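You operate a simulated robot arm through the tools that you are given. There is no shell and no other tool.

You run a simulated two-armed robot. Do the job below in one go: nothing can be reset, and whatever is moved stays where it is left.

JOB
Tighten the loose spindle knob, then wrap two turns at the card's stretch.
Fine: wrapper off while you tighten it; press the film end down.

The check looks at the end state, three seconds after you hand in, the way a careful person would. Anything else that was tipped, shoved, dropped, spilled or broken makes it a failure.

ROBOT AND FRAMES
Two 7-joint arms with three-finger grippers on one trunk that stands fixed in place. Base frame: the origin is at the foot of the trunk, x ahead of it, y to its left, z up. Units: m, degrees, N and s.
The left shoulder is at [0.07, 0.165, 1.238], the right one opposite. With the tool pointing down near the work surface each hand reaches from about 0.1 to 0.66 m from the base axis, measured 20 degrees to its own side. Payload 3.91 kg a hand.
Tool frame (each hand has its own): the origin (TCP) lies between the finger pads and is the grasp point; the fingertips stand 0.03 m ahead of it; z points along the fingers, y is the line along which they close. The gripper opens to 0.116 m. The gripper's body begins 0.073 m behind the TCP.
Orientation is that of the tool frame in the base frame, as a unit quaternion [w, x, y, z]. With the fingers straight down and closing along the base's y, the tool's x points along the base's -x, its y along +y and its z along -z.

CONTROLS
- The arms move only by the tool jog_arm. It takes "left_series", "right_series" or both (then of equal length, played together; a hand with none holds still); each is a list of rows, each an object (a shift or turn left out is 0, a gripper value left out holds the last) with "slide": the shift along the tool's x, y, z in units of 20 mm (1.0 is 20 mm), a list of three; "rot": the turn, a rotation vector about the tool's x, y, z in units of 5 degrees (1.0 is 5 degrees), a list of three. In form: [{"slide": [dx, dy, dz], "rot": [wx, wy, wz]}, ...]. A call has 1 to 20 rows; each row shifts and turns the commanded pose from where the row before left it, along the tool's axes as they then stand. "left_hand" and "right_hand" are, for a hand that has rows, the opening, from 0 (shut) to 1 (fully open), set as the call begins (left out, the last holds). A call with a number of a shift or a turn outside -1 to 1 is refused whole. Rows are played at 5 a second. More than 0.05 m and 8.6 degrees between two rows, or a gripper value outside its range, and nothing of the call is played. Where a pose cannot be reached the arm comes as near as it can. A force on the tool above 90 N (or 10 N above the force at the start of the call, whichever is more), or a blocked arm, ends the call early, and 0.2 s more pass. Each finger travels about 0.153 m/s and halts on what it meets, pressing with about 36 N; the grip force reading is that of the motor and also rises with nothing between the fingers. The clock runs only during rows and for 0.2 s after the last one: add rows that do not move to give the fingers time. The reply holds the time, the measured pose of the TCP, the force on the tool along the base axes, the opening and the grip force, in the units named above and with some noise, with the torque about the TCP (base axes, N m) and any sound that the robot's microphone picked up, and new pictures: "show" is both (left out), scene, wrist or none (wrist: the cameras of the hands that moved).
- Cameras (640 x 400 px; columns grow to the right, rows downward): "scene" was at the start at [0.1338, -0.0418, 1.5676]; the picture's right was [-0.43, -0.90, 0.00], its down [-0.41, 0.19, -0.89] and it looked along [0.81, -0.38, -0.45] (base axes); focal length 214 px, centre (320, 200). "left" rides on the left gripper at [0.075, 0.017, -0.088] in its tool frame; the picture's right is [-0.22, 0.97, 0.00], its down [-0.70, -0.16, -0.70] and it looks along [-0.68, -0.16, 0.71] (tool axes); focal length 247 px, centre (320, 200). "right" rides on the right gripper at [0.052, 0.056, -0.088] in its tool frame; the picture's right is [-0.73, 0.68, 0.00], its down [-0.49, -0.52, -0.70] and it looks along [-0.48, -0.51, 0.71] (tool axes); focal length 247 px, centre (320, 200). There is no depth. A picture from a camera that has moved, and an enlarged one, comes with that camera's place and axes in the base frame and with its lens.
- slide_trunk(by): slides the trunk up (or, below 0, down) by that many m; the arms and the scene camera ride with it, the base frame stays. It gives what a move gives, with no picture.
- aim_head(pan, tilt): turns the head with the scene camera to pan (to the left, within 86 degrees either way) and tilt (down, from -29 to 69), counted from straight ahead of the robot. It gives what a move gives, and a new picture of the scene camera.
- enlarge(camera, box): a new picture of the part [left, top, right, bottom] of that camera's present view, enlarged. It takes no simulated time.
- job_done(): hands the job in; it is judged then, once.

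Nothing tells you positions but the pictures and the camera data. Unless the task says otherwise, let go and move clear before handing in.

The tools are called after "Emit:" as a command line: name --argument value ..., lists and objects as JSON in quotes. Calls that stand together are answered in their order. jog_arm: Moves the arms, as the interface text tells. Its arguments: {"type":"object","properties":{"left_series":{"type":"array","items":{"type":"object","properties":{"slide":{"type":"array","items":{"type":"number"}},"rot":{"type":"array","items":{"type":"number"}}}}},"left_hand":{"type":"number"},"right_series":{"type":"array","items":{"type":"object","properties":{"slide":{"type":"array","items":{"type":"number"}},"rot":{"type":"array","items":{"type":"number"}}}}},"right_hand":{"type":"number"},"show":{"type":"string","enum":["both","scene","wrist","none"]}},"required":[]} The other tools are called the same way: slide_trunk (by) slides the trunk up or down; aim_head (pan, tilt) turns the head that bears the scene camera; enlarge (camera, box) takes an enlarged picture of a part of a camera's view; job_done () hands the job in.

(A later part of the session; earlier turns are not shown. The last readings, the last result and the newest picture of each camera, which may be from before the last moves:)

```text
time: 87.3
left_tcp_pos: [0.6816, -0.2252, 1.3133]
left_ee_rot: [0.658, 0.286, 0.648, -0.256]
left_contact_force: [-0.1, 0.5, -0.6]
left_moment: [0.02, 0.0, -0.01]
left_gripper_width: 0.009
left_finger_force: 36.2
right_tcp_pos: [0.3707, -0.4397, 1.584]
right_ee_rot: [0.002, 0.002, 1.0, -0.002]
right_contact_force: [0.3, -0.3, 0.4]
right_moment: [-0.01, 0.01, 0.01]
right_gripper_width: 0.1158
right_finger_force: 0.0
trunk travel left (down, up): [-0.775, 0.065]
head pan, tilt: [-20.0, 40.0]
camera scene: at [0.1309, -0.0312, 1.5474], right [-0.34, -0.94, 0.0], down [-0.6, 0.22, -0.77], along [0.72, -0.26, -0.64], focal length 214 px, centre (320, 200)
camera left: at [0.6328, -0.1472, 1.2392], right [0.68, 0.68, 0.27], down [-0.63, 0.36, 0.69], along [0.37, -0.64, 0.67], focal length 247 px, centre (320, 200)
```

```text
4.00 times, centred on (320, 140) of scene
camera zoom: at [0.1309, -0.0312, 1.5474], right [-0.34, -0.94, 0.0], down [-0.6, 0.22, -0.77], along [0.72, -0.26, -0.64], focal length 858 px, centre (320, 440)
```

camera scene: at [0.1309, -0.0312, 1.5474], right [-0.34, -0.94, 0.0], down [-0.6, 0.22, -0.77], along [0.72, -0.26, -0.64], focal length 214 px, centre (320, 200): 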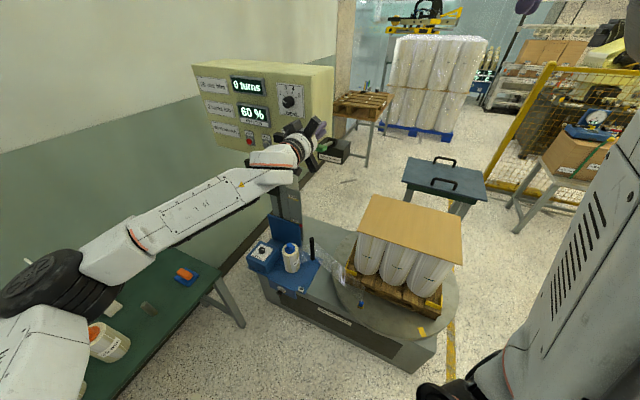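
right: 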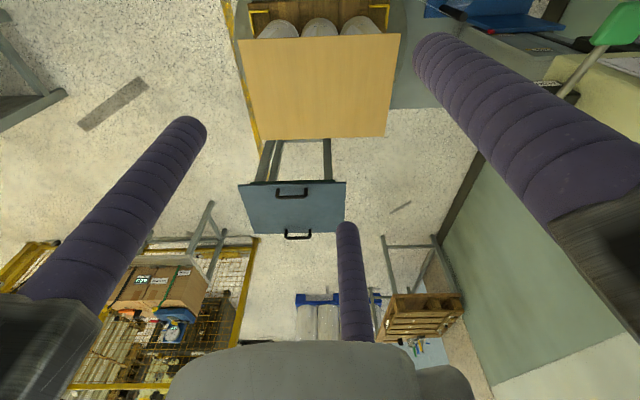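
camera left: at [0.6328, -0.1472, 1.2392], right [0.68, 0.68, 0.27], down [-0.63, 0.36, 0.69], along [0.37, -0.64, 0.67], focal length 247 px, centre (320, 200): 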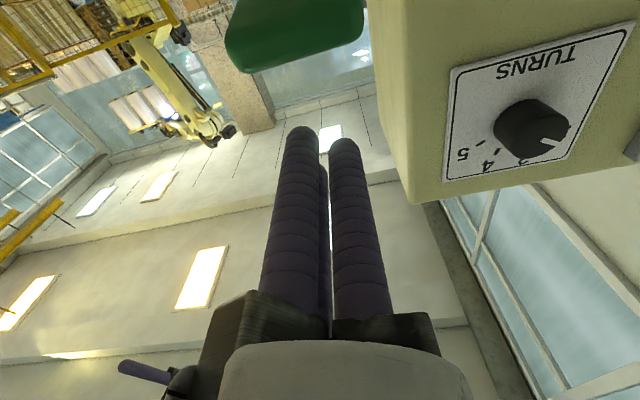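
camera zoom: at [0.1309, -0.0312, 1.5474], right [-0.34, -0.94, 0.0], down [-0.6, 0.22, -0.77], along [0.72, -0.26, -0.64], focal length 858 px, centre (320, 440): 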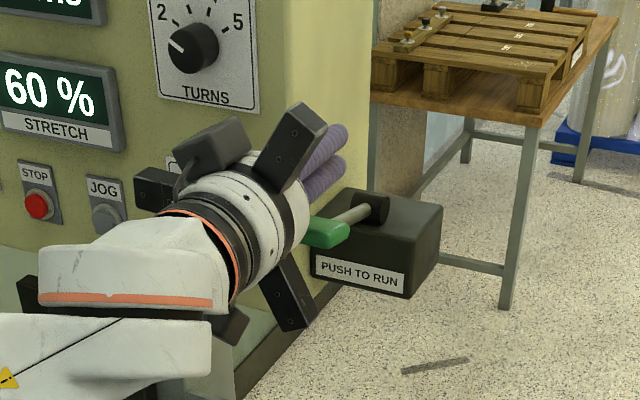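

Emit:
jog_arm --left_series '[{"slide": [1, 0, 0]}, {"slide": [0.5, 0, 0]}, {}]' --show "none"

Emit:
jog_arm --left_series '[{"slide": [0.2, 0, 0]}, {"slide": [0.2, 0, 0]}, {}]' --show "none"

Emit:
enlarge --camera "scene" --box '[260, 90, 380, 190]'

```text
time: 88.1
left_tcp_pos: [0.6805, -0.2237, 1.2812]
left_ee_rot: [0.658, 0.286, 0.648, -0.256]
left_contact_force: [-0.3, 1.0, -0.1]
left_moment: [0.0, 0.01, 0.02]
left_gripper_width: 0.0091
left_finger_force: 36.3
right_tcp_pos: [0.3702, -0.4412, 1.5845]
right_ee_rot: [0.001, 0.002, 1.0, -0.001]
right_contact_force: [0.6, 0.7, -0.2]
right_moment: [-0.01, 0.0, -0.01]
right_gripper_width: 0.1157
right_finger_force: 0.0
trunk travel left (down, up): [-0.775, 0.065]
head pan, tilt: [-20.0, 40.0]
```

```text
time: 88.9
left_tcp_pos: [0.6809, -0.2232, 1.2733]
left_ee_rot: [0.658, 0.287, 0.648, -0.257]
left_contact_force: [-0.3, 0.8, 0.5]
left_moment: [0.02, 0.01, 0.0]
left_gripper_width: 0.0093
left_finger_force: 35.8
right_tcp_pos: [0.37, -0.4406, 1.5833]
right_ee_rot: [0.001, 0.003, 1.0, 0.0]
right_contact_force: [0.4, -0.3, -0.6]
right_moment: [0.0, 0.01, 0.01]
right_gripper_width: 0.1159
right_finger_force: 0.0
trunk travel left (down, up): [-0.775, 0.065]
head pan, tilt: [-20.0, 40.0]
```

```text
4.00 times, centred on (320, 140) of scene
camera zoom: at [0.1309, -0.0316, 1.5473], right [-0.34, -0.94, 0.0], down [-0.6, 0.22, -0.77], along [0.72, -0.26, -0.64], focal length 858 px, centre (320, 440)
```

zoom: 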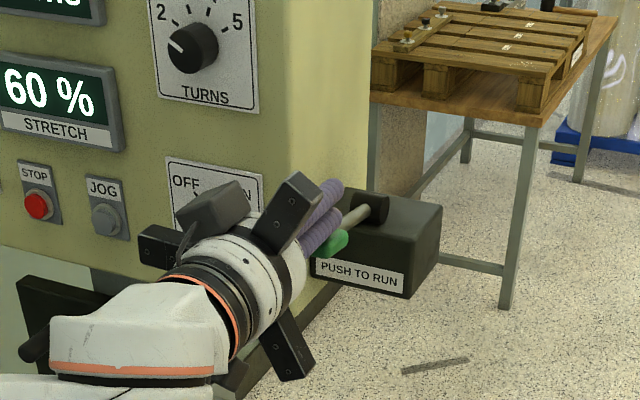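

Emit:
jog_arm --left_series '[{"slide": [0.15, 0, 0]}, {"slide": [0.15, 0, 0]}, {"slide": [0.15, 0, 0]}, {}]' --show "none"

Emit:
enlarge --camera "scene" --box '[290, 110, 370, 180]'

```text
time: 89.9
left_tcp_pos: [0.6812, -0.2223, 1.2654]
left_ee_rot: [0.658, 0.287, 0.648, -0.257]
left_contact_force: [-0.6, -0.2, 0.7]
left_moment: [0.01, -0.02, -0.01]
left_gripper_width: 0.0094
left_finger_force: 35.7
right_tcp_pos: [0.3701, -0.4411, 1.5829]
right_ee_rot: [0.001, 0.002, 1.0, 0.0]
right_contact_force: [-0.4, 0.3, -0.4]
right_moment: [0.0, 0.01, 0.03]
right_gripper_width: 0.1159
right_finger_force: 0.1
trunk travel left (down, up): [-0.775, 0.065]
head pan, tilt: [-20.0, 40.0]
```

```text
5.71 times, centred on (330, 145) of scene
camera zoom: at [0.1309, -0.0315, 1.5473], right [-0.34, -0.94, 0.0], down [-0.6, 0.22, -0.77], along [0.72, -0.26, -0.64], focal length 1226 px, centre (263, 514)
```

zoom: 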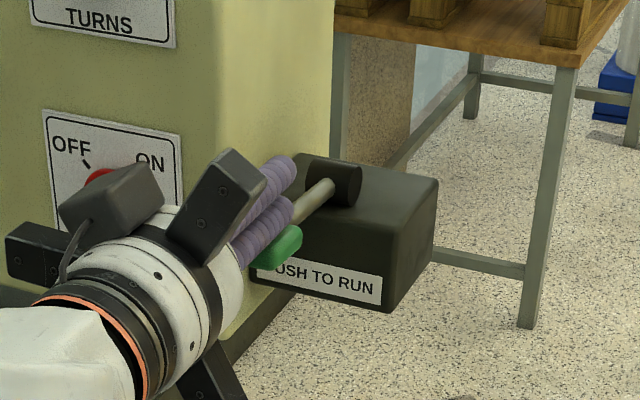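

Emit:
jog_arm --left_series '[{"slide": [0.15, 0, 0]}, {"slide": [0.15, 0, 0]}, {"slide": [0.15, 0, 0]}, {}]'

Emit:
enlarge --camera "left" --box '[200, 0, 400, 150]'

Emit:
enlarge --camera "scene" --box '[290, 110, 370, 180]'

```text
time: 90.9
left_tcp_pos: [0.6818, -0.2225, 1.2554]
left_ee_rot: [0.658, 0.286, 0.648, -0.256]
left_contact_force: [0.8, -0.1, 0.5]
left_moment: [0.01, 0.01, -0.03]
left_gripper_width: 0.0087
left_finger_force: 36.0
right_tcp_pos: [0.3686, -0.4405, 1.583]
right_ee_rot: [0.001, 0.002, 1.0, -0.001]
right_contact_force: [-0.2, -1.0, -0.5]
right_moment: [-0.02, 0.01, 0.01]
right_gripper_width: 0.1159
right_finger_force: 0.0
trunk travel left (down, up): [-0.775, 0.065]
head pan, tilt: [-20.0, 40.0]
camera scene: at [0.1309, -0.0315, 1.5473], right [-0.34, -0.94, 0.0], down [-0.6, 0.22, -0.77], along [0.72, -0.26, -0.64], focal length 214 px, centre (320, 200)
camera left: at [0.6334, -0.1452, 1.1825], right [0.68, 0.68, 0.27], down [-0.63, 0.36, 0.69], along [0.37, -0.64, 0.67], focal length 247 px, centre (320, 200)
```

scene: 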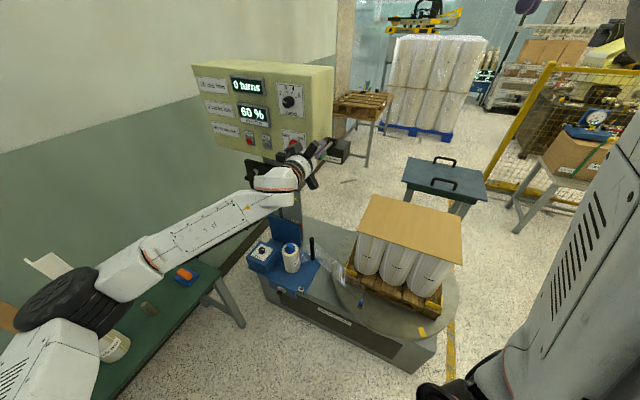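
left: 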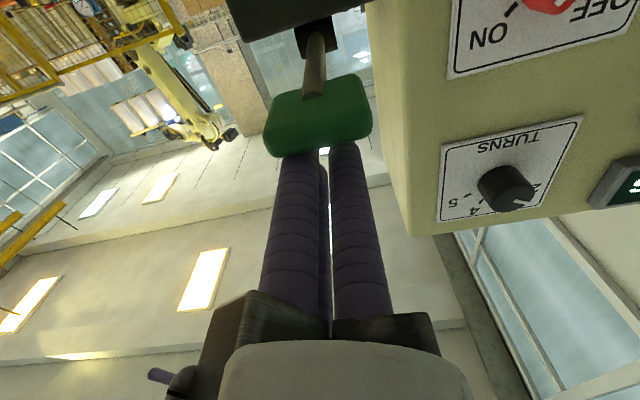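

```text
2.67 times, centred on (300, 75) of left
camera zoom: at [0.6334, -0.1452, 1.1825], right [0.68, 0.68, 0.27], down [-0.63, 0.36, 0.69], along [0.37, -0.64, 0.67], focal length 659 px, centre (373, 533)
```

zoom: 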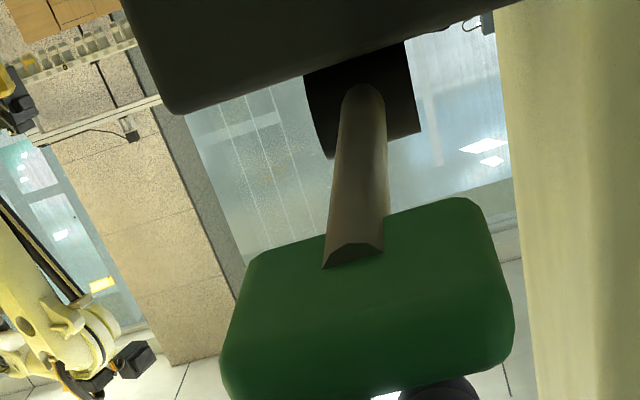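

```text
5.71 times, centred on (330, 145) of scene
camera zoom: at [0.1309, -0.0315, 1.5473], right [-0.34, -0.94, 0.0], down [-0.6, 0.22, -0.77], along [0.72, -0.26, -0.64], focal length 1226 px, centre (263, 514)
```

zoom: 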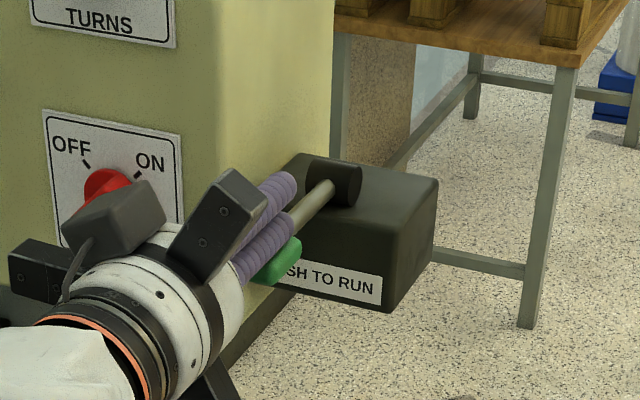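

The grip is following the fingers down with very little force, so down is the push direction. I continue in small steps watching force and the turntable.

Emit:
jog_arm --left_series '[{"slide": [0.2, 0, 0]}, {"slide": [0.2, 0, 0]}, {"slide": [0.2, 0, 0]}, {}]' --show "scene"

Emit:
enlarge --camera "scene" --box '[290, 110, 370, 180]'

```text
time: 91.9
left_tcp_pos: [0.6815, -0.2231, 1.244]
left_ee_rot: [0.658, 0.286, 0.648, -0.257]
left_contact_force: [-0.2, 0.0, 0.3]
left_moment: [0.01, -0.02, 0.0]
left_gripper_width: 0.0091
left_finger_force: 35.7
right_tcp_pos: [0.3708, -0.4404, 1.5843]
right_ee_rot: [0.001, 0.002, 1.0, -0.002]
right_contact_force: [-0.8, 0.3, 0.5]
right_moment: [-0.01, 0.0, 0.03]
right_gripper_width: 0.1163
right_finger_force: 0.1
trunk travel left (down, up): [-0.775, 0.065]
head pan, tilt: [-20.0, 40.0]
camera scene: at [0.1309, -0.0315, 1.5474], right [-0.34, -0.94, 0.0], down [-0.6, 0.22, -0.77], along [0.72, -0.26, -0.64], focal length 214 px, centre (320, 200)
```

scene: 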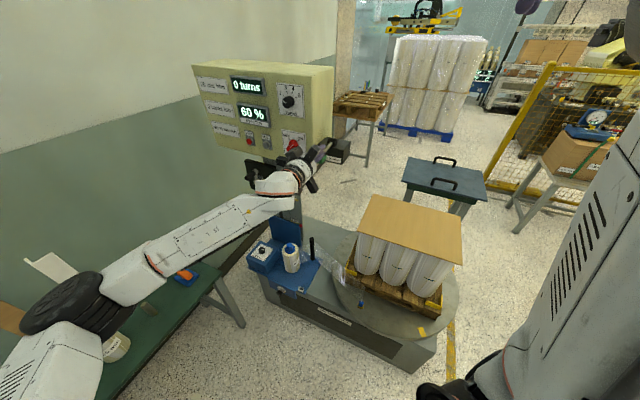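

```text
5.71 times, centred on (330, 145) of scene
camera zoom: at [0.1309, -0.0315, 1.5474], right [-0.34, -0.94, 0.0], down [-0.6, 0.22, -0.77], along [0.72, -0.26, -0.64], focal length 1226 px, centre (263, 514)
```

zoom: 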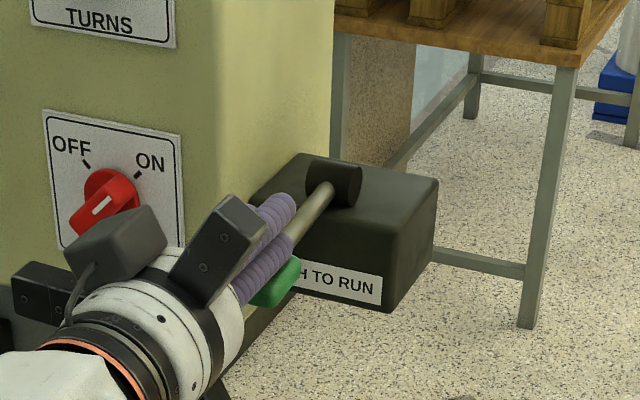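

Emit:
jog_arm --left_series '[{"slide": [0.2, 0, 0]}, {"slide": [0.2, 0, 0]}, {"slide": [0.2, 0, 0]}, {}]' --show "none"

Emit:
enlarge --camera "scene" --box '[190, 60, 470, 360]'

Emit:
enlarge --camera "left" --box '[200, 0, 400, 150]'

```text
time: 92.9
left_tcp_pos: [0.6834, -0.2245, 1.2319]
left_ee_rot: [0.658, 0.286, 0.648, -0.256]
left_contact_force: [-0.3, 0.3, -0.2]
left_moment: [-0.01, -0.01, -0.01]
left_gripper_width: 0.0092
left_finger_force: 36.1
right_tcp_pos: [0.37, -0.4412, 1.5826]
right_ee_rot: [0.0, 0.002, 1.0, -0.001]
right_contact_force: [0.0, -0.1, -0.8]
right_moment: [0.0, -0.02, -0.04]
right_gripper_width: 0.1158
right_finger_force: 0.1
trunk travel left (down, up): [-0.775, 0.065]
head pan, tilt: [-20.0, 40.0]
```

```text
1.33 times, centred on (330, 210) of scene
camera zoom: at [0.131, -0.0316, 1.5473], right [-0.34, -0.94, 0.0], down [-0.6, 0.22, -0.77], along [0.72, -0.26, -0.64], focal length 286 px, centre (307, 187)
```

zoom: 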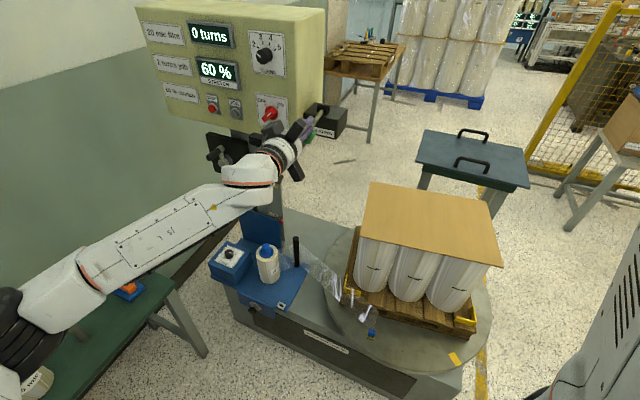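

```text
2.67 times, centred on (300, 75) of left
camera zoom: at [0.6347, -0.1454, 1.1589], right [0.68, 0.68, 0.27], down [-0.63, 0.36, 0.69], along [0.37, -0.64, 0.67], focal length 659 px, centre (373, 533)
```

zoom: 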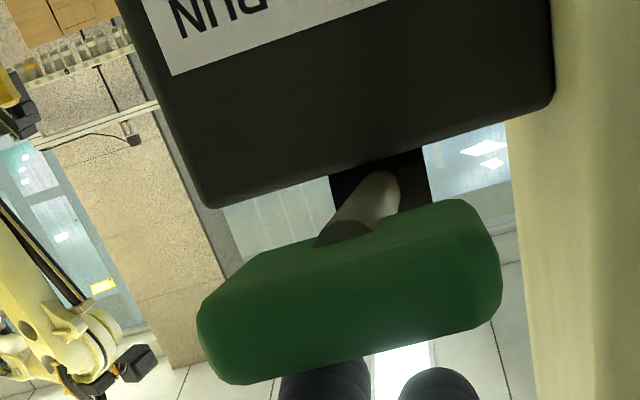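

The turntable appears to have started moving (the blue clip has shifted). I hold the lever and watch the counter.

Emit:
jog_arm --left_series '[{}, {}, {}]' --show "scene"

Emit:
enlarge --camera "scene" --box '[190, 60, 470, 360]'

```text
time: 93.7
left_tcp_pos: [0.6828, -0.2229, 1.2331]
left_ee_rot: [0.658, 0.287, 0.648, -0.256]
left_contact_force: [0.5, 0.2, 0.0]
left_moment: [0.0, 0.03, -0.01]
left_gripper_width: 0.0091
left_finger_force: 35.8
right_tcp_pos: [0.3714, -0.4408, 1.583]
right_ee_rot: [0.001, 0.002, 1.0, -0.002]
right_contact_force: [-0.6, -1.5, 0.5]
right_moment: [-0.02, 0.01, -0.01]
right_gripper_width: 0.1162
right_finger_force: 0.2
trunk travel left (down, up): [-0.775, 0.065]
head pan, tilt: [-20.0, 40.0]
camera scene: at [0.1309, -0.0315, 1.5473], right [-0.34, -0.94, 0.0], down [-0.6, 0.22, -0.77], along [0.72, -0.26, -0.64], focal length 214 px, centre (320, 200)
```

scene: 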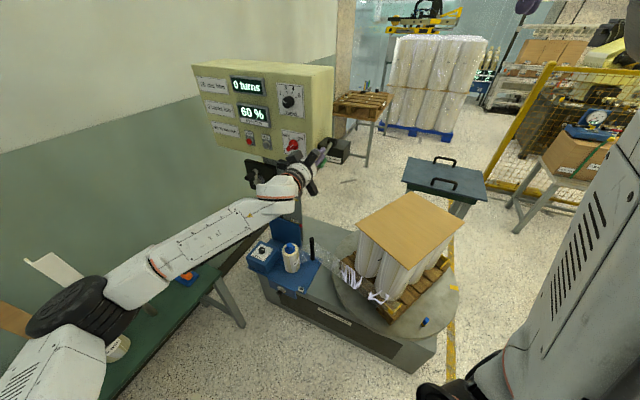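

```text
1.33 times, centred on (330, 210) of scene
camera zoom: at [0.1309, -0.0315, 1.5473], right [-0.34, -0.94, 0.0], down [-0.6, 0.22, -0.77], along [0.72, -0.26, -0.64], focal length 286 px, centre (307, 187)
```

zoom: 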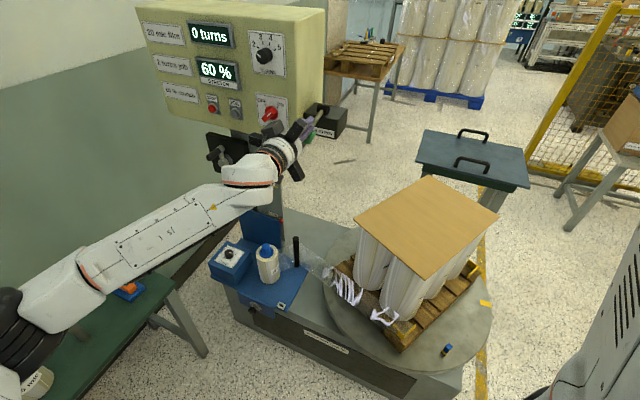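

It is running. I keep holding and count turns.

Emit:
jog_arm --left_series '[{}, {}, {}, {}, {}, {}, {}, {}, {}, {}]' --show "scene"

Emit:
enlarge --camera "scene" --box '[190, 60, 310, 170]'

```text
time: 95.9
left_tcp_pos: [0.6829, -0.2216, 1.2322]
left_ee_rot: [0.658, 0.287, 0.648, -0.256]
left_contact_force: [-0.9, 0.2, 0.1]
left_moment: [0.03, -0.02, -0.04]
left_gripper_width: 0.0092
left_finger_force: 36.6
right_tcp_pos: [0.3699, -0.4407, 1.5835]
right_ee_rot: [0.001, 0.002, 1.0, -0.002]
right_contact_force: [-0.4, -0.7, -0.1]
right_moment: [0.0, 0.02, -0.02]
right_gripper_width: 0.1161
right_finger_force: 0.0
trunk travel left (down, up): [-0.775, 0.065]
head pan, tilt: [-20.0, 40.0]
camera scene: at [0.1309, -0.0315, 1.5473], right [-0.34, -0.94, 0.0], down [-0.6, 0.22, -0.77], along [0.72, -0.26, -0.64], focal length 214 px, centre (320, 200)
```

scene: 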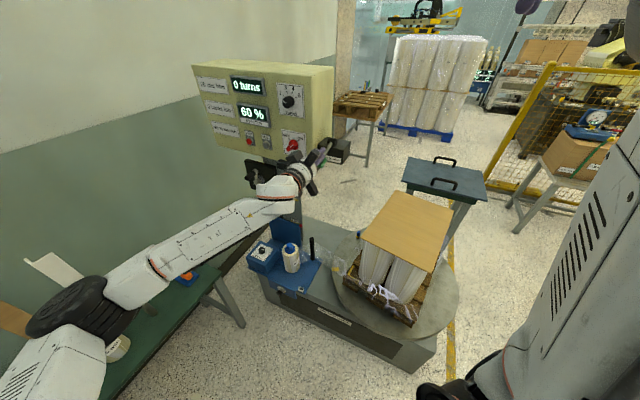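

```text
3.64 times, centred on (250, 115) of scene
camera zoom: at [0.1309, -0.0315, 1.5473], right [-0.34, -0.94, 0.0], down [-0.6, 0.22, -0.77], along [0.72, -0.26, -0.64], focal length 780 px, centre (574, 509)
```

zoom: 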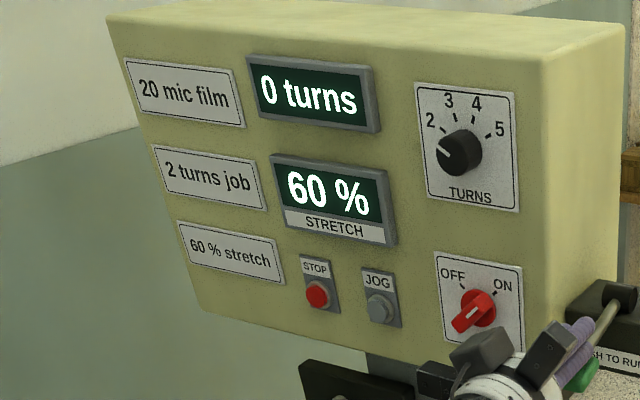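

Emit:
jog_arm --left_series '[{}, {}, {}, {}, {}, {}, {}, {}, {}, {}]' --show "scene"

Emit:
jog_arm --left_series '[{}, {}, {}, {}, {}, {}, {}, {}, {}, {}]' --show "scene"

```text
time: 98.1
left_tcp_pos: [0.6832, -0.2234, 1.2331]
left_ee_rot: [0.658, 0.287, 0.648, -0.256]
left_contact_force: [0.1, -0.2, 0.4]
left_moment: [-0.02, 0.03, 0.0]
left_gripper_width: 0.0092
left_finger_force: 35.3
right_tcp_pos: [0.37, -0.4402, 1.5841]
right_ee_rot: [0.001, 0.002, 1.0, -0.002]
right_contact_force: [0.0, 0.5, 0.3]
right_moment: [0.0, -0.03, 0.04]
right_gripper_width: 0.1161
right_finger_force: 0.1
trunk travel left (down, up): [-0.775, 0.065]
head pan, tilt: [-20.0, 40.0]
camera scene: at [0.131, -0.0315, 1.5473], right [-0.34, -0.94, 0.0], down [-0.6, 0.22, -0.77], along [0.72, -0.26, -0.64], focal length 214 px, centre (320, 200)
```

scene: 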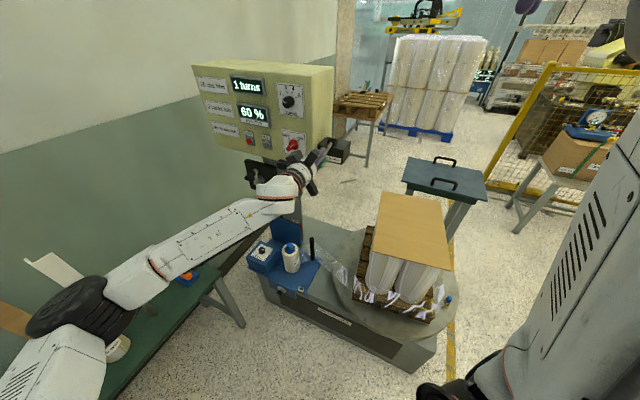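

```text
time: 100.3
left_tcp_pos: [0.681, -0.2239, 1.2327]
left_ee_rot: [0.658, 0.286, 0.648, -0.256]
left_contact_force: [0.4, -1.1, 0.1]
left_moment: [0.02, 0.0, 0.01]
left_gripper_width: 0.0089
left_finger_force: 36.1
right_tcp_pos: [0.3702, -0.4404, 1.5838]
right_ee_rot: [0.0, 0.002, 1.0, -0.001]
right_contact_force: [-0.5, -0.2, 0.0]
right_moment: [-0.03, 0.01, 0.03]
right_gripper_width: 0.1162
right_finger_force: 0.1
trunk travel left (down, up): [-0.775, 0.065]
head pan, tilt: [-20.0, 40.0]
camera scene: at [0.1309, -0.0315, 1.5473], right [-0.34, -0.94, 0.0], down [-0.6, 0.22, -0.77], along [0.72, -0.26, -0.64], focal length 214 px, centre (320, 200)
```

scene: 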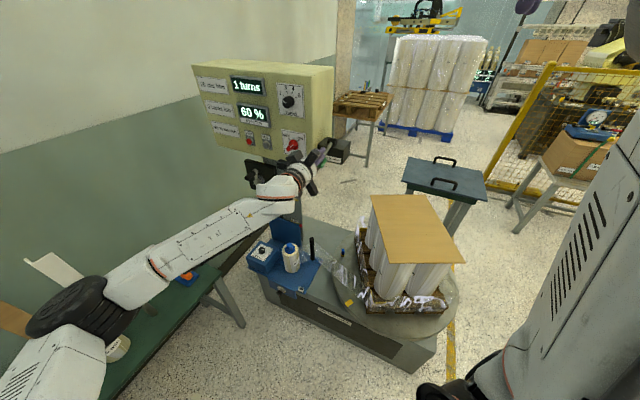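

Emit:
jog_arm --left_series '[{}, {}, {}, {}, {}]' --show "scene"

```text
time: 101.5
left_tcp_pos: [0.6826, -0.2233, 1.2321]
left_ee_rot: [0.658, 0.286, 0.648, -0.256]
left_contact_force: [0.6, -0.6, 0.4]
left_moment: [0.0, 0.01, 0.02]
left_gripper_width: 0.009
left_finger_force: 35.7
right_tcp_pos: [0.3708, -0.4403, 1.5842]
right_ee_rot: [0.0, 0.002, 1.0, -0.001]
right_contact_force: [-0.1, -0.5, 0.0]
right_moment: [0.03, 0.0, -0.01]
right_gripper_width: 0.1161
right_finger_force: 0.1
trunk travel left (down, up): [-0.775, 0.065]
head pan, tilt: [-20.0, 40.0]
camera scene: at [0.1309, -0.0315, 1.5473], right [-0.34, -0.94, 0.0], down [-0.6, 0.22, -0.77], along [0.72, -0.26, -0.64], focal length 214 px, centre (320, 200)
```

scene: 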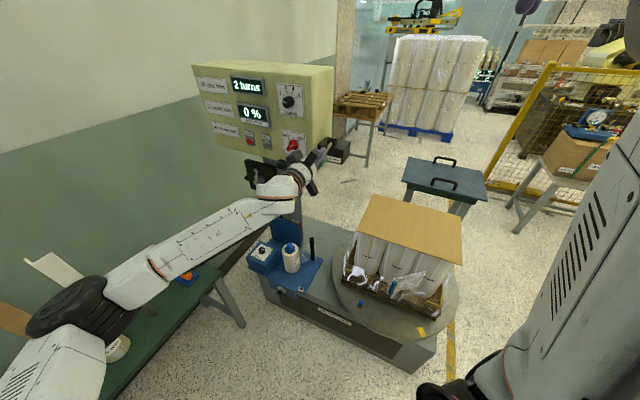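

The counter shows 2 turns and the machine has stopped itself at the home position, with a loose film tail on the load. I withdraw the left hand from the lever and look at the tail.

Emit:
jog_arm --left_series '[{"slide": [-0.5, 0, 0]}, {"slide": [-0.5, 0, -0.5]}, {"slide": [0, 0, -1]}, {"slide": [0, 0, -1]}, {"slide": [0, 0, -1]}, {"slide": [0, 0, -1]}, {"slide": [0, 0, -1]}, {"slide": [0, 0, -1]}, {"slide": [0, 0, -1]}, {}]' --show "scene"

Emit:
enlarge --camera "scene" --box '[330, 190, 470, 330]'

Emit:
enlarge --camera "scene" --box '[240, 220, 360, 310]'

Emit:
enlarge --camera "right" --box '[150, 0, 450, 180]'

Emit:
enlarge --camera "scene" --box '[180, 60, 360, 180]'

```text
time: 103.7
left_tcp_pos: [0.5759, -0.1191, 1.2502]
left_ee_rot: [0.657, 0.287, 0.648, -0.257]
left_contact_force: [-0.1, -0.3, -0.1]
left_moment: [0.01, -0.02, 0.03]
left_gripper_width: 0.0089
left_finger_force: 36.1
right_tcp_pos: [0.3708, -0.4412, 1.5837]
right_ee_rot: [0.0, 0.001, 1.0, -0.001]
right_contact_force: [0.7, 0.2, -1.3]
right_moment: [0.0, -0.02, -0.01]
right_gripper_width: 0.1162
right_finger_force: 0.1
trunk travel left (down, up): [-0.775, 0.065]
head pan, tilt: [-20.0, 40.0]
camera scene: at [0.1313, -0.032, 1.5473], right [-0.34, -0.94, 0.0], down [-0.6, 0.22, -0.77], along [0.72, -0.26, -0.64], focal length 214 px, centre (320, 200)
```

scene: 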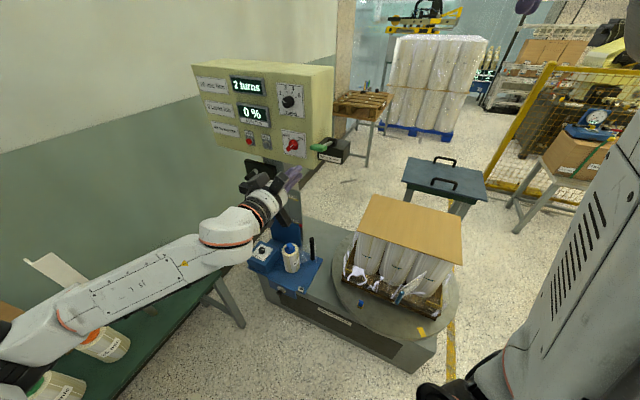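

```text
2.86 times, centred on (400, 260) of scene
camera zoom: at [0.1313, -0.032, 1.5473], right [-0.34, -0.94, 0.0], down [-0.6, 0.22, -0.77], along [0.72, -0.26, -0.64], focal length 613 px, centre (91, 29)
```

zoom: 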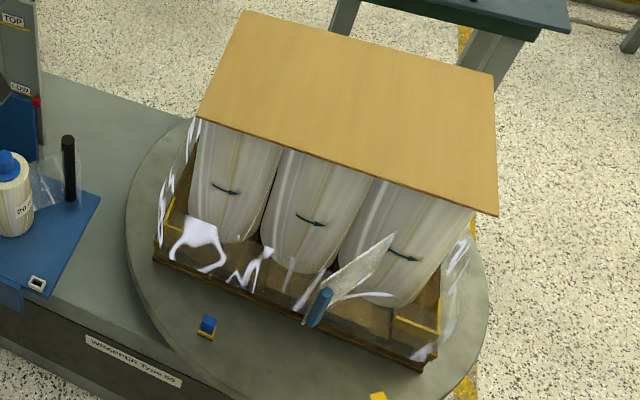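

```text
4.44 times, centred on (300, 265) of scene
camera zoom: at [0.1313, -0.032, 1.5473], right [-0.34, -0.94, 0.0], down [-0.6, 0.22, -0.77], along [0.72, -0.26, -0.64], focal length 953 px, centre (409, -89)
```

zoom: 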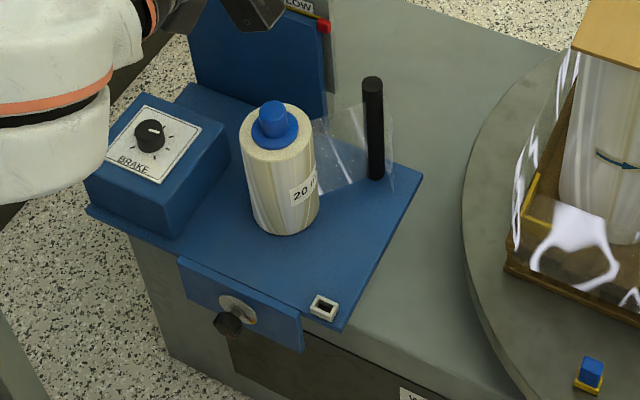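

```text
2.13 times, centred on (300, 90) of right
camera zoom: at [0.3172, -0.3852, 1.6699], right [0.73, 0.68, 0.0], down [0.48, -0.52, 0.7], along [0.48, -0.52, -0.71], focal length 527 px, centre (363, 435)
```

zoom: 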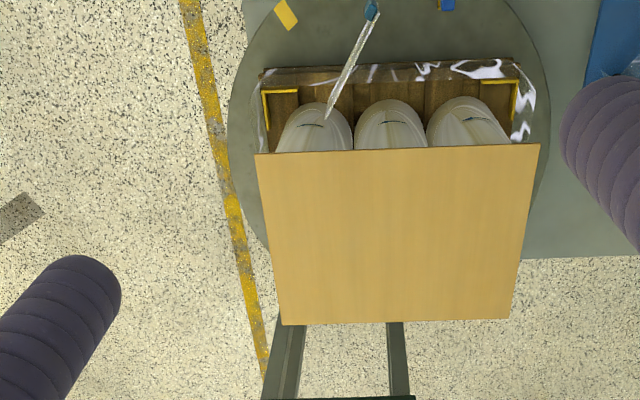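

```text
3.33 times, centred on (270, 120) of scene
camera zoom: at [0.1313, -0.032, 1.5473], right [-0.34, -0.94, 0.0], down [-0.6, 0.22, -0.77], along [0.72, -0.26, -0.64], focal length 715 px, centre (487, 467)
```

zoom: 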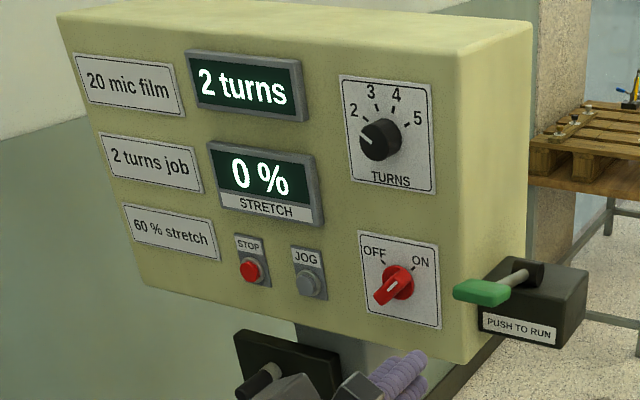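

The film was cut automatically and the lever sprang back. A film tail with a blue-tinted tab now sticks out from the front of the load; it must be pressed flat against the load with the right hand. First I park the left hand to the left, then look at the tail closely.

Emit:
jog_arm --left_series '[{"slide": [0, 0.8, -1]}, {"slide": [0, 0.8, -1]}, {"slide": [0, 0.8, -1]}, {"slide": [0, 0.8, -1]}, {"slide": [0, 0.8, -1]}, {"slide": [0, 0.8, -1]}, {"slide": [0, 0.8, -1]}, {"slide": [0, 0.8, -1]}, {"slide": [0, 0.8, -1]}, {"slide": [0, 0.8, -1]}, {}]' --show "none"

Emit:
aim_head --pan -50 --tilt 50

Emit:
enlarge --camera "scene" --box '[250, 180, 350, 280]'

```text
time: 106.1
left_tcp_pos: [0.5496, 0.1378, 1.2585]
left_ee_rot: [0.658, 0.286, 0.648, -0.255]
left_contact_force: [0.3, -1.0, 0.2]
left_moment: [0.07, -0.01, 0.0]
left_gripper_width: 0.0091
left_finger_force: 36.3
right_tcp_pos: [0.3704, -0.4413, 1.5826]
right_ee_rot: [0.001, 0.001, 1.0, 0.0]
right_contact_force: [-0.5, -0.3, 0.2]
right_moment: [0.0, 0.0, -0.02]
right_gripper_width: 0.116
right_finger_force: 0.0
trunk travel left (down, up): [-0.775, 0.065]
head pan, tilt: [-20.0, 40.0]
```

```text
time: 107.0
left_tcp_pos: [0.5477, 0.1387, 1.2597]
left_ee_rot: [0.658, 0.286, 0.648, -0.257]
left_contact_force: [0.6, -0.1, -0.2]
left_moment: [-0.02, 0.0, 0.0]
left_gripper_width: 0.0092
left_finger_force: 35.6
right_tcp_pos: [0.3691, -0.4414, 1.584]
right_ee_rot: [0.001, 0.002, 1.0, -0.002]
right_contact_force: [0.6, 0.1, -0.7]
right_moment: [-0.02, -0.03, -0.01]
right_gripper_width: 0.1159
right_finger_force: 0.1
trunk travel left (down, up): [-0.775, 0.065]
head pan, tilt: [-50.0, 50.0]
camera scene: at [0.1004, -0.0611, 1.5332], right [-0.77, -0.64, 0.0], down [-0.49, 0.59, -0.64], along [0.41, -0.49, -0.77], focal length 214 px, centre (320, 200)
```

scene: 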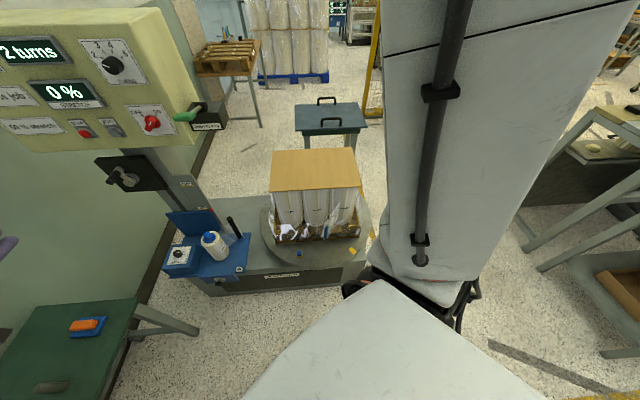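

```text
4.00 times, centred on (300, 230) of scene
camera zoom: at [0.1004, -0.0611, 1.5332], right [-0.77, -0.64, 0.0], down [-0.49, 0.59, -0.64], along [0.41, -0.49, -0.77], focal length 858 px, centre (400, 80)
```

zoom: 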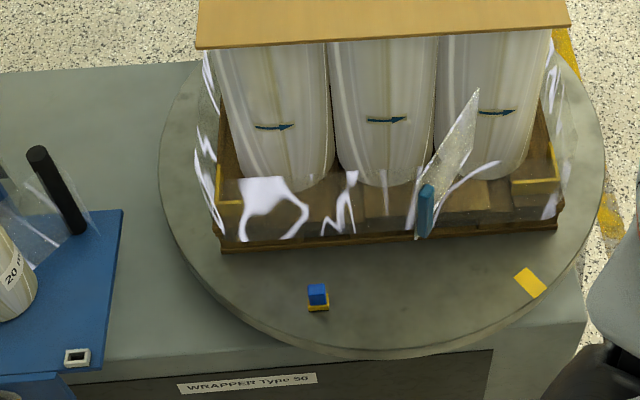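

This view shows the tail flap: hinged on the load's front toward the right roll, free end with the blue tab standing out toward the left. I lower the trunk to get a good baseline and a workable arm height.

Emit:
slide_trunk --by -0.35

Emit:
aim_head --pan -50 --tilt 35

Emit:
enlarge --camera "scene" --box '[230, 150, 390, 270]'

Emit:
enlarge --camera "right" --box '[150, 0, 450, 180]'

```text
time: 110.5
left_tcp_pos: [0.5483, 0.1369, 0.9097]
left_ee_rot: [0.658, 0.286, 0.648, -0.255]
left_contact_force: [-0.7, -0.2, 0.0]
left_moment: [0.02, 0.01, -0.02]
left_gripper_width: 0.0089
left_finger_force: 35.6
right_tcp_pos: [0.3688, -0.441, 1.2326]
right_ee_rot: [0.001, 0.002, 1.0, -0.002]
right_contact_force: [0.0, 0.0, 0.3]
right_moment: [-0.01, 0.01, 0.0]
right_gripper_width: 0.1158
right_finger_force: 0.0
trunk travel left (down, up): [-0.425, 0.415]
head pan, tilt: [-50.0, 50.0]
```

```text
time: 111.2
left_tcp_pos: [0.5484, 0.1389, 0.9095]
left_ee_rot: [0.658, 0.286, 0.648, -0.255]
left_contact_force: [0.1, 0.4, 0.3]
left_moment: [0.03, -0.02, -0.01]
left_gripper_width: 0.009
left_finger_force: 35.9
right_tcp_pos: [0.3701, -0.4419, 1.2333]
right_ee_rot: [0.0, 0.001, 1.0, -0.001]
right_contact_force: [0.4, -0.3, 0.1]
right_moment: [0.02, -0.02, 0.0]
right_gripper_width: 0.1158
right_finger_force: 0.1
trunk travel left (down, up): [-0.425, 0.415]
head pan, tilt: [-50.0, 35.0]
camera scene: at [0.1075, -0.0698, 1.2049], right [-0.77, -0.64, 0.0], down [-0.37, 0.44, -0.82], along [0.53, -0.63, -0.57], focal length 214 px, centre (320, 200)
```

scene: 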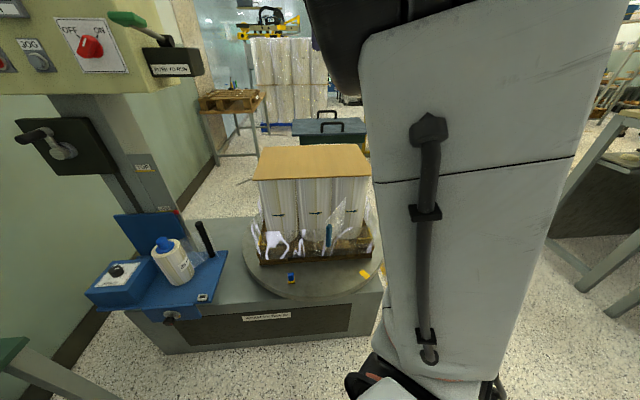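

```text
3.33 times, centred on (310, 210) of scene
camera zoom: at [0.1075, -0.0698, 1.2049], right [-0.77, -0.64, 0.0], down [-0.37, 0.44, -0.82], along [0.53, -0.63, -0.57], focal length 715 px, centre (353, 167)
```

zoom: 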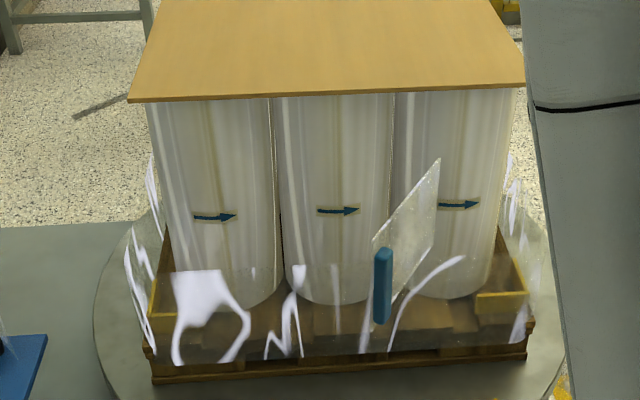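

```text
2.13 times, centred on (300, 90) of right
camera zoom: at [0.3167, -0.3845, 1.3201], right [0.73, 0.68, 0.0], down [0.48, -0.52, 0.7], along [0.48, -0.52, -0.71], focal length 527 px, centre (363, 435)
```

zoom: 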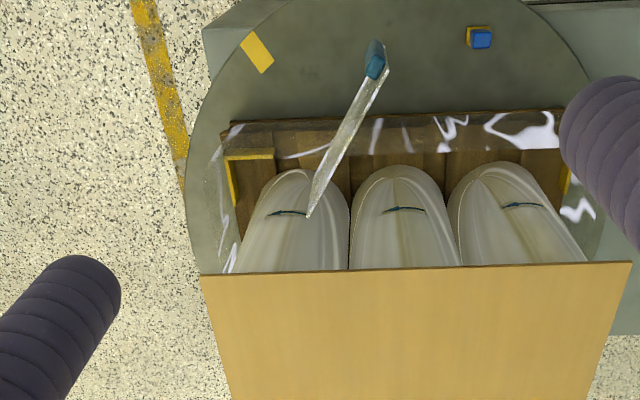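

Triangulated: the flap's hinge is at about (0.42, -0.58), its tab at (0.391, -0.450, 0.740), spanning z 0.68–0.80. I'll close the right fingers, tilt the tool 45° (to keep clear of the cardboard), and fold the flap onto the load. I raise the trunk a bit for arm comfort first.

Emit:
slide_trunk --by 0.2

Emit:
jog_arm --right_series '[{"rot": [0.909, -0.909, 0]}, {"rot": [0.909, -0.909, 0]}, {"rot": [0.909, -0.909, 0]}, {"rot": [0.909, -0.909, 0]}, {"rot": [0.909, -0.909, 0]}, {"rot": [0.909, -0.909, 0]}, {"rot": [0.909, -0.909, 0]}, {}]' --right_hand 0

```text
time: 113.4
left_tcp_pos: [0.5472, 0.1389, 1.1099]
left_ee_rot: [0.658, 0.287, 0.648, -0.256]
left_contact_force: [-0.7, 0.5, -0.1]
left_moment: [-0.05, 0.03, 0.02]
left_gripper_width: 0.0091
left_finger_force: 36.2
right_tcp_pos: [0.3693, -0.4414, 1.4335]
right_ee_rot: [0.001, 0.002, 1.0, -0.001]
right_contact_force: [-0.2, -0.4, 0.0]
right_moment: [-0.02, -0.01, 0.04]
right_gripper_width: 0.1161
right_finger_force: 0.0
trunk travel left (down, up): [-0.625, 0.215]
head pan, tilt: [-50.0, 35.0]
```

```text
time: 115.2
left_tcp_pos: [0.5478, 0.1391, 1.1091]
left_ee_rot: [0.658, 0.288, 0.647, -0.257]
left_contact_force: [-0.5, -0.2, -0.7]
left_moment: [0.02, 0.02, -0.02]
left_gripper_width: 0.0089
left_finger_force: 36.1
right_tcp_pos: [0.4104, -0.537, 1.4844]
right_ee_rot: [0.277, 0.011, 0.928, -0.249]
right_contact_force: [0.1, 0.3, 0.5]
right_moment: [0.02, -0.02, -0.03]
right_gripper_width: 0.0093
right_finger_force: 35.6
right hand out of reach, approached as far as the arm can: row 3, 4, 5, 6, 7
trunk travel left (down, up): [-0.625, 0.215]
head pan, tilt: [-50.0, 35.0]
camera scene: at [0.1076, -0.0699, 1.4049], right [-0.77, -0.64, 0.0], down [-0.37, 0.44, -0.82], along [0.53, -0.63, -0.57], focal length 214 px, centre (320, 200)
camera right: at [0.3289, -0.4525, 1.4938], right [0.73, 0.68, 0.07], down [-0.02, -0.07, 1.0], along [0.69, -0.73, -0.04], focal length 247 px, centre (320, 200)
```

scene: 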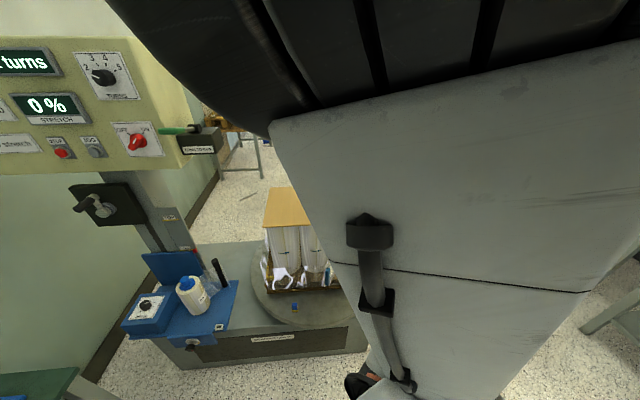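
right: 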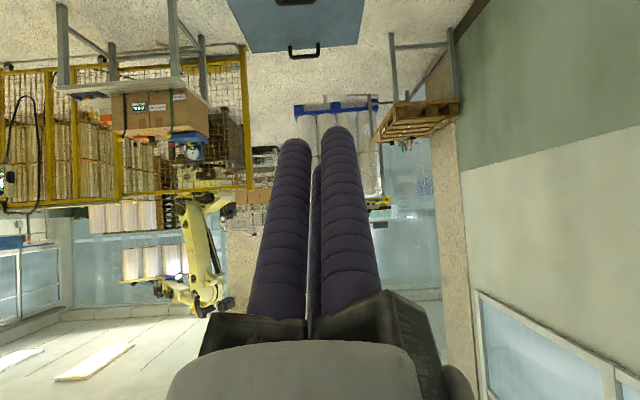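

The high pose was at the edge of reach; I bring the hand down and outward of the load front where it's comfortable.

Emit:
jog_arm --right_series '[{"slide": [0.815, 0.515, 0.827]}, {"slide": [0.815, 0.515, 0.827]}, {"slide": [0.815, 0.515, 0.827]}, {"slide": [0.815, 0.515, 0.827]}, {"slide": [0.815, 0.515, 0.827]}, {"slide": [0.815, 0.515, 0.827]}, {"slide": [0.815, 0.515, 0.827]}, {"slide": [0.815, 0.515, 0.827]}, {"slide": [0.815, 0.515, 0.827]}, {"slide": [0.815, 0.515, 0.827]}, {"slide": [0.815, 0.515, 0.827]}, {"slide": [0.815, 0.515, 0.827]}, {"slide": [0.815, 0.515, 0.827]}, {"slide": [0.815, 0.515, 0.827]}, {}]'

```text
time: 118.4
left_tcp_pos: [0.5479, 0.1387, 1.1102]
left_ee_rot: [0.658, 0.286, 0.648, -0.255]
left_contact_force: [-0.3, 0.1, 0.3]
left_moment: [0.02, 0.01, 0.0]
left_gripper_width: 0.009
left_finger_force: 36.1
right_tcp_pos: [0.3879, -0.6063, 1.1708]
right_ee_rot: [0.271, 0.002, 0.924, -0.27]
right_contact_force: [0.8, -0.7, 0.3]
right_moment: [-0.03, 0.03, -0.02]
right_gripper_width: 0.009
right_finger_force: 36.7
right hand out of reach, approached as far as the arm can: row 1, 2, 3, 4, 5, 6, 7, 8
trunk travel left (down, up): [-0.625, 0.215]
head pan, tilt: [-50.0, 35.0]
camera scene: at [0.1076, -0.0697, 1.4049], right [-0.77, -0.64, 0.0], down [-0.37, 0.44, -0.82], along [0.53, -0.63, -0.57], focal length 214 px, centre (320, 200)
camera right: at [0.3062, -0.5216, 1.1775], right [0.73, 0.69, 0.03], down [-0.01, -0.03, 1.0], along [0.69, -0.73, -0.01], focal length 247 px, centre (320, 200)
```

scene: 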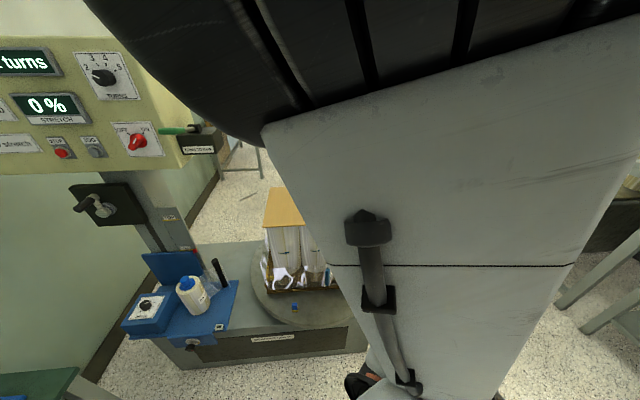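
right: 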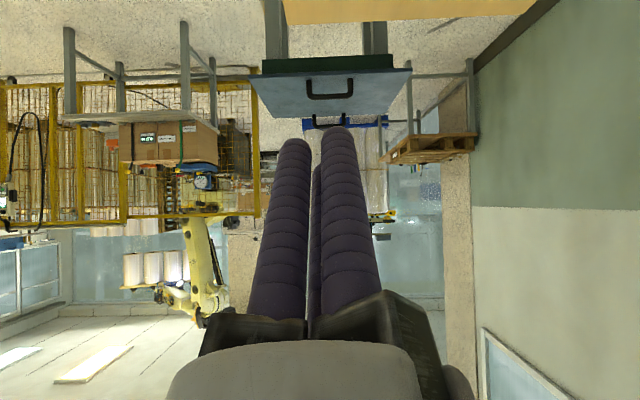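

Emit:
jog_arm --right_series '[{}, {}, {}]' --show "none"

```text
time: 119.2
left_tcp_pos: [0.5483, 0.1387, 1.1087]
left_ee_rot: [0.658, 0.287, 0.647, -0.256]
left_contact_force: [0.8, -0.9, -0.7]
left_moment: [-0.01, 0.01, 0.0]
left_gripper_width: 0.0091
left_finger_force: 35.7
right_tcp_pos: [0.387, -0.6052, 1.1707]
right_ee_rot: [0.272, 0.002, 0.924, -0.269]
right_contact_force: [-0.2, 0.3, -0.7]
right_moment: [0.0, 0.01, 0.02]
right_gripper_width: 0.0091
right_finger_force: 36.4
trunk travel left (down, up): [-0.625, 0.215]
head pan, tilt: [-50.0, 35.0]
```

This tilt direction is cramped for the right arm. The flap can instead be pushed mainly along +x, with the tool tilted toward +x. I undo the tilt, then re-tilt about the tool's y only.

Emit:
jog_arm --right_series '[{"rot": [-0.909, 0.909, 0]}, {"rot": [-0.909, 0.909, 0]}, {"rot": [-0.909, 0.909, 0]}, {"rot": [-0.909, 0.909, 0]}, {"rot": [-0.909, 0.909, 0]}, {"rot": [-0.909, 0.909, 0]}, {"rot": [-0.909, 0.909, 0]}, {"slide": [0.5, 1, 0]}, {"slide": [0.5, 1, 0]}, {"slide": [0.5, 1, 0]}, {"slide": [0.5, 1, 0]}, {"slide": [0.5, 1, 0]}, {"slide": [0.5, 1, 0]}, {}]' --show "wrist"

```text
time: 122.2
left_tcp_pos: [0.5483, 0.1383, 1.1098]
left_ee_rot: [0.658, 0.287, 0.648, -0.256]
left_contact_force: [-0.4, -0.9, -0.4]
left_moment: [-0.04, -0.03, 0.04]
left_gripper_width: 0.0091
left_finger_force: 36.0
right_tcp_pos: [0.3271, -0.4847, 1.1708]
right_ee_rot: [0.002, 0.002, 1.0, 0.002]
right_contact_force: [-0.6, -0.6, 0.0]
right_moment: [-0.02, 0.01, -0.01]
right_gripper_width: 0.009
right_finger_force: 35.8
trunk travel left (down, up): [-0.625, 0.215]
head pan, tilt: [-50.0, 35.0]
camera right: at [0.2747, -0.4295, 1.2582], right [0.74, 0.68, 0.01], down [0.48, -0.53, 0.7], along [0.48, -0.51, -0.72], focal length 247 px, centre (320, 200)
```

right: 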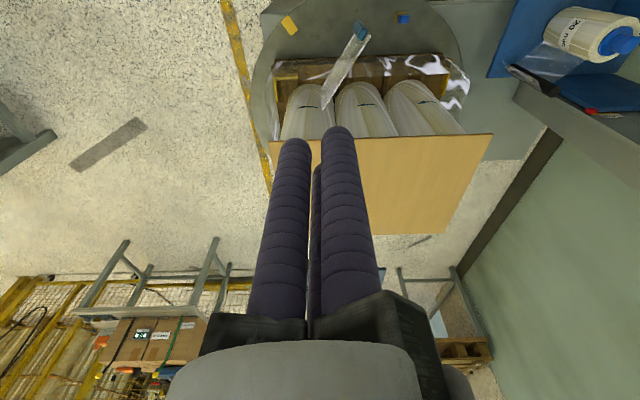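

Emit:
jog_arm --right_series '[{"rot": [0, -1, 0]}, {"rot": [0, -1, 0]}, {"rot": [0, -1, 0]}, {"rot": [0, -1, 0]}, {"rot": [0, -1, 0]}, {"rot": [0, -1, 0]}, {"rot": [0, -1, 0]}, {"rot": [0, -1, 0]}, {}]' --show "none"

```text
time: 124.2
left_tcp_pos: [0.5484, 0.1384, 1.1091]
left_ee_rot: [0.658, 0.287, 0.648, -0.255]
left_contact_force: [0.0, 0.2, 0.8]
left_moment: [-0.03, 0.01, 0.01]
left_gripper_width: 0.0091
left_finger_force: 35.6
right_tcp_pos: [0.3311, -0.5047, 1.1585]
right_ee_rot: [0.348, 0.009, 0.937, 0.022]
right_contact_force: [0.3, -0.2, 0.4]
right_moment: [0.01, 0.02, 0.01]
right_gripper_width: 0.0092
right_finger_force: 35.9
right hand out of reach, approached as far as the arm can: row 3, 4, 5
trunk travel left (down, up): [-0.625, 0.215]
head pan, tilt: [-50.0, 35.0]
```

Emit:
jog_arm --right_series '[{"slide": [0.863, 0.1, 0.947]}, {"slide": [0.863, 0.1, 0.947]}, {"slide": [0.863, 0.1, 0.947]}, {"slide": [0.863, 0.1, 0.947]}, {"slide": [0.863, 0.1, 0.947]}, {"slide": [0.863, 0.1, 0.947]}, {"slide": [0.863, 0.1, 0.947]}, {"slide": [0.863, 0.1, 0.947]}, {"slide": [0.863, 0.1, 0.947]}, {"slide": [0.863, 0.1, 0.947]}, {}, {}]'

```text
time: 126.8
left_tcp_pos: [0.5487, 0.1379, 1.1098]
left_ee_rot: [0.658, 0.288, 0.647, -0.257]
left_contact_force: [-0.4, 0.4, 0.2]
left_moment: [-0.01, 0.01, 0.05]
left_gripper_width: 0.0092
left_finger_force: 36.6
right_tcp_pos: [0.3374, -0.513, 0.9212]
right_ee_rot: [0.343, 0.001, 0.939, -0.001]
right_contact_force: [-0.4, 0.2, -0.7]
right_moment: [0.01, 0.0, 0.01]
right_gripper_width: 0.0091
right_finger_force: 36.2
right hand out of reach, approached as far as the arm can: row 6, 7, 8, 9, 10
trunk travel left (down, up): [-0.625, 0.215]
head pan, tilt: [-50.0, 35.0]
camera scene: at [0.1068, -0.0706, 1.4049], right [-0.77, -0.64, 0.0], down [-0.37, 0.44, -0.82], along [0.53, -0.63, -0.57], focal length 214 px, centre (320, 200)
camera right: at [0.2397, -0.4579, 0.9544], right [0.56, 0.68, 0.47], down [-0.08, -0.52, 0.85], along [0.82, -0.51, -0.24], focal length 247 px, centre (320, 200)
```

scene: 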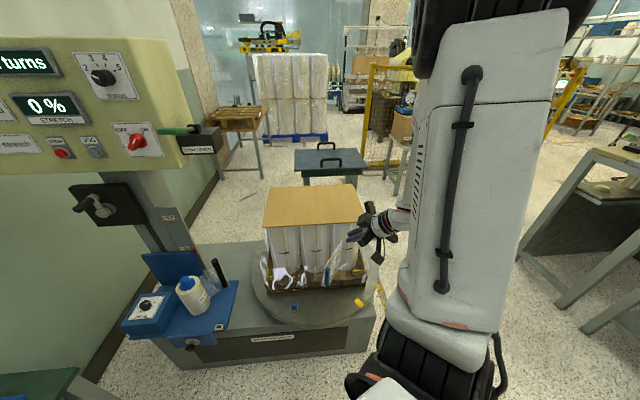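
right: 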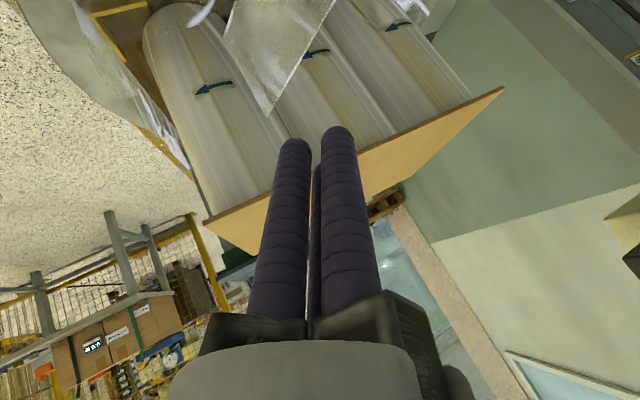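

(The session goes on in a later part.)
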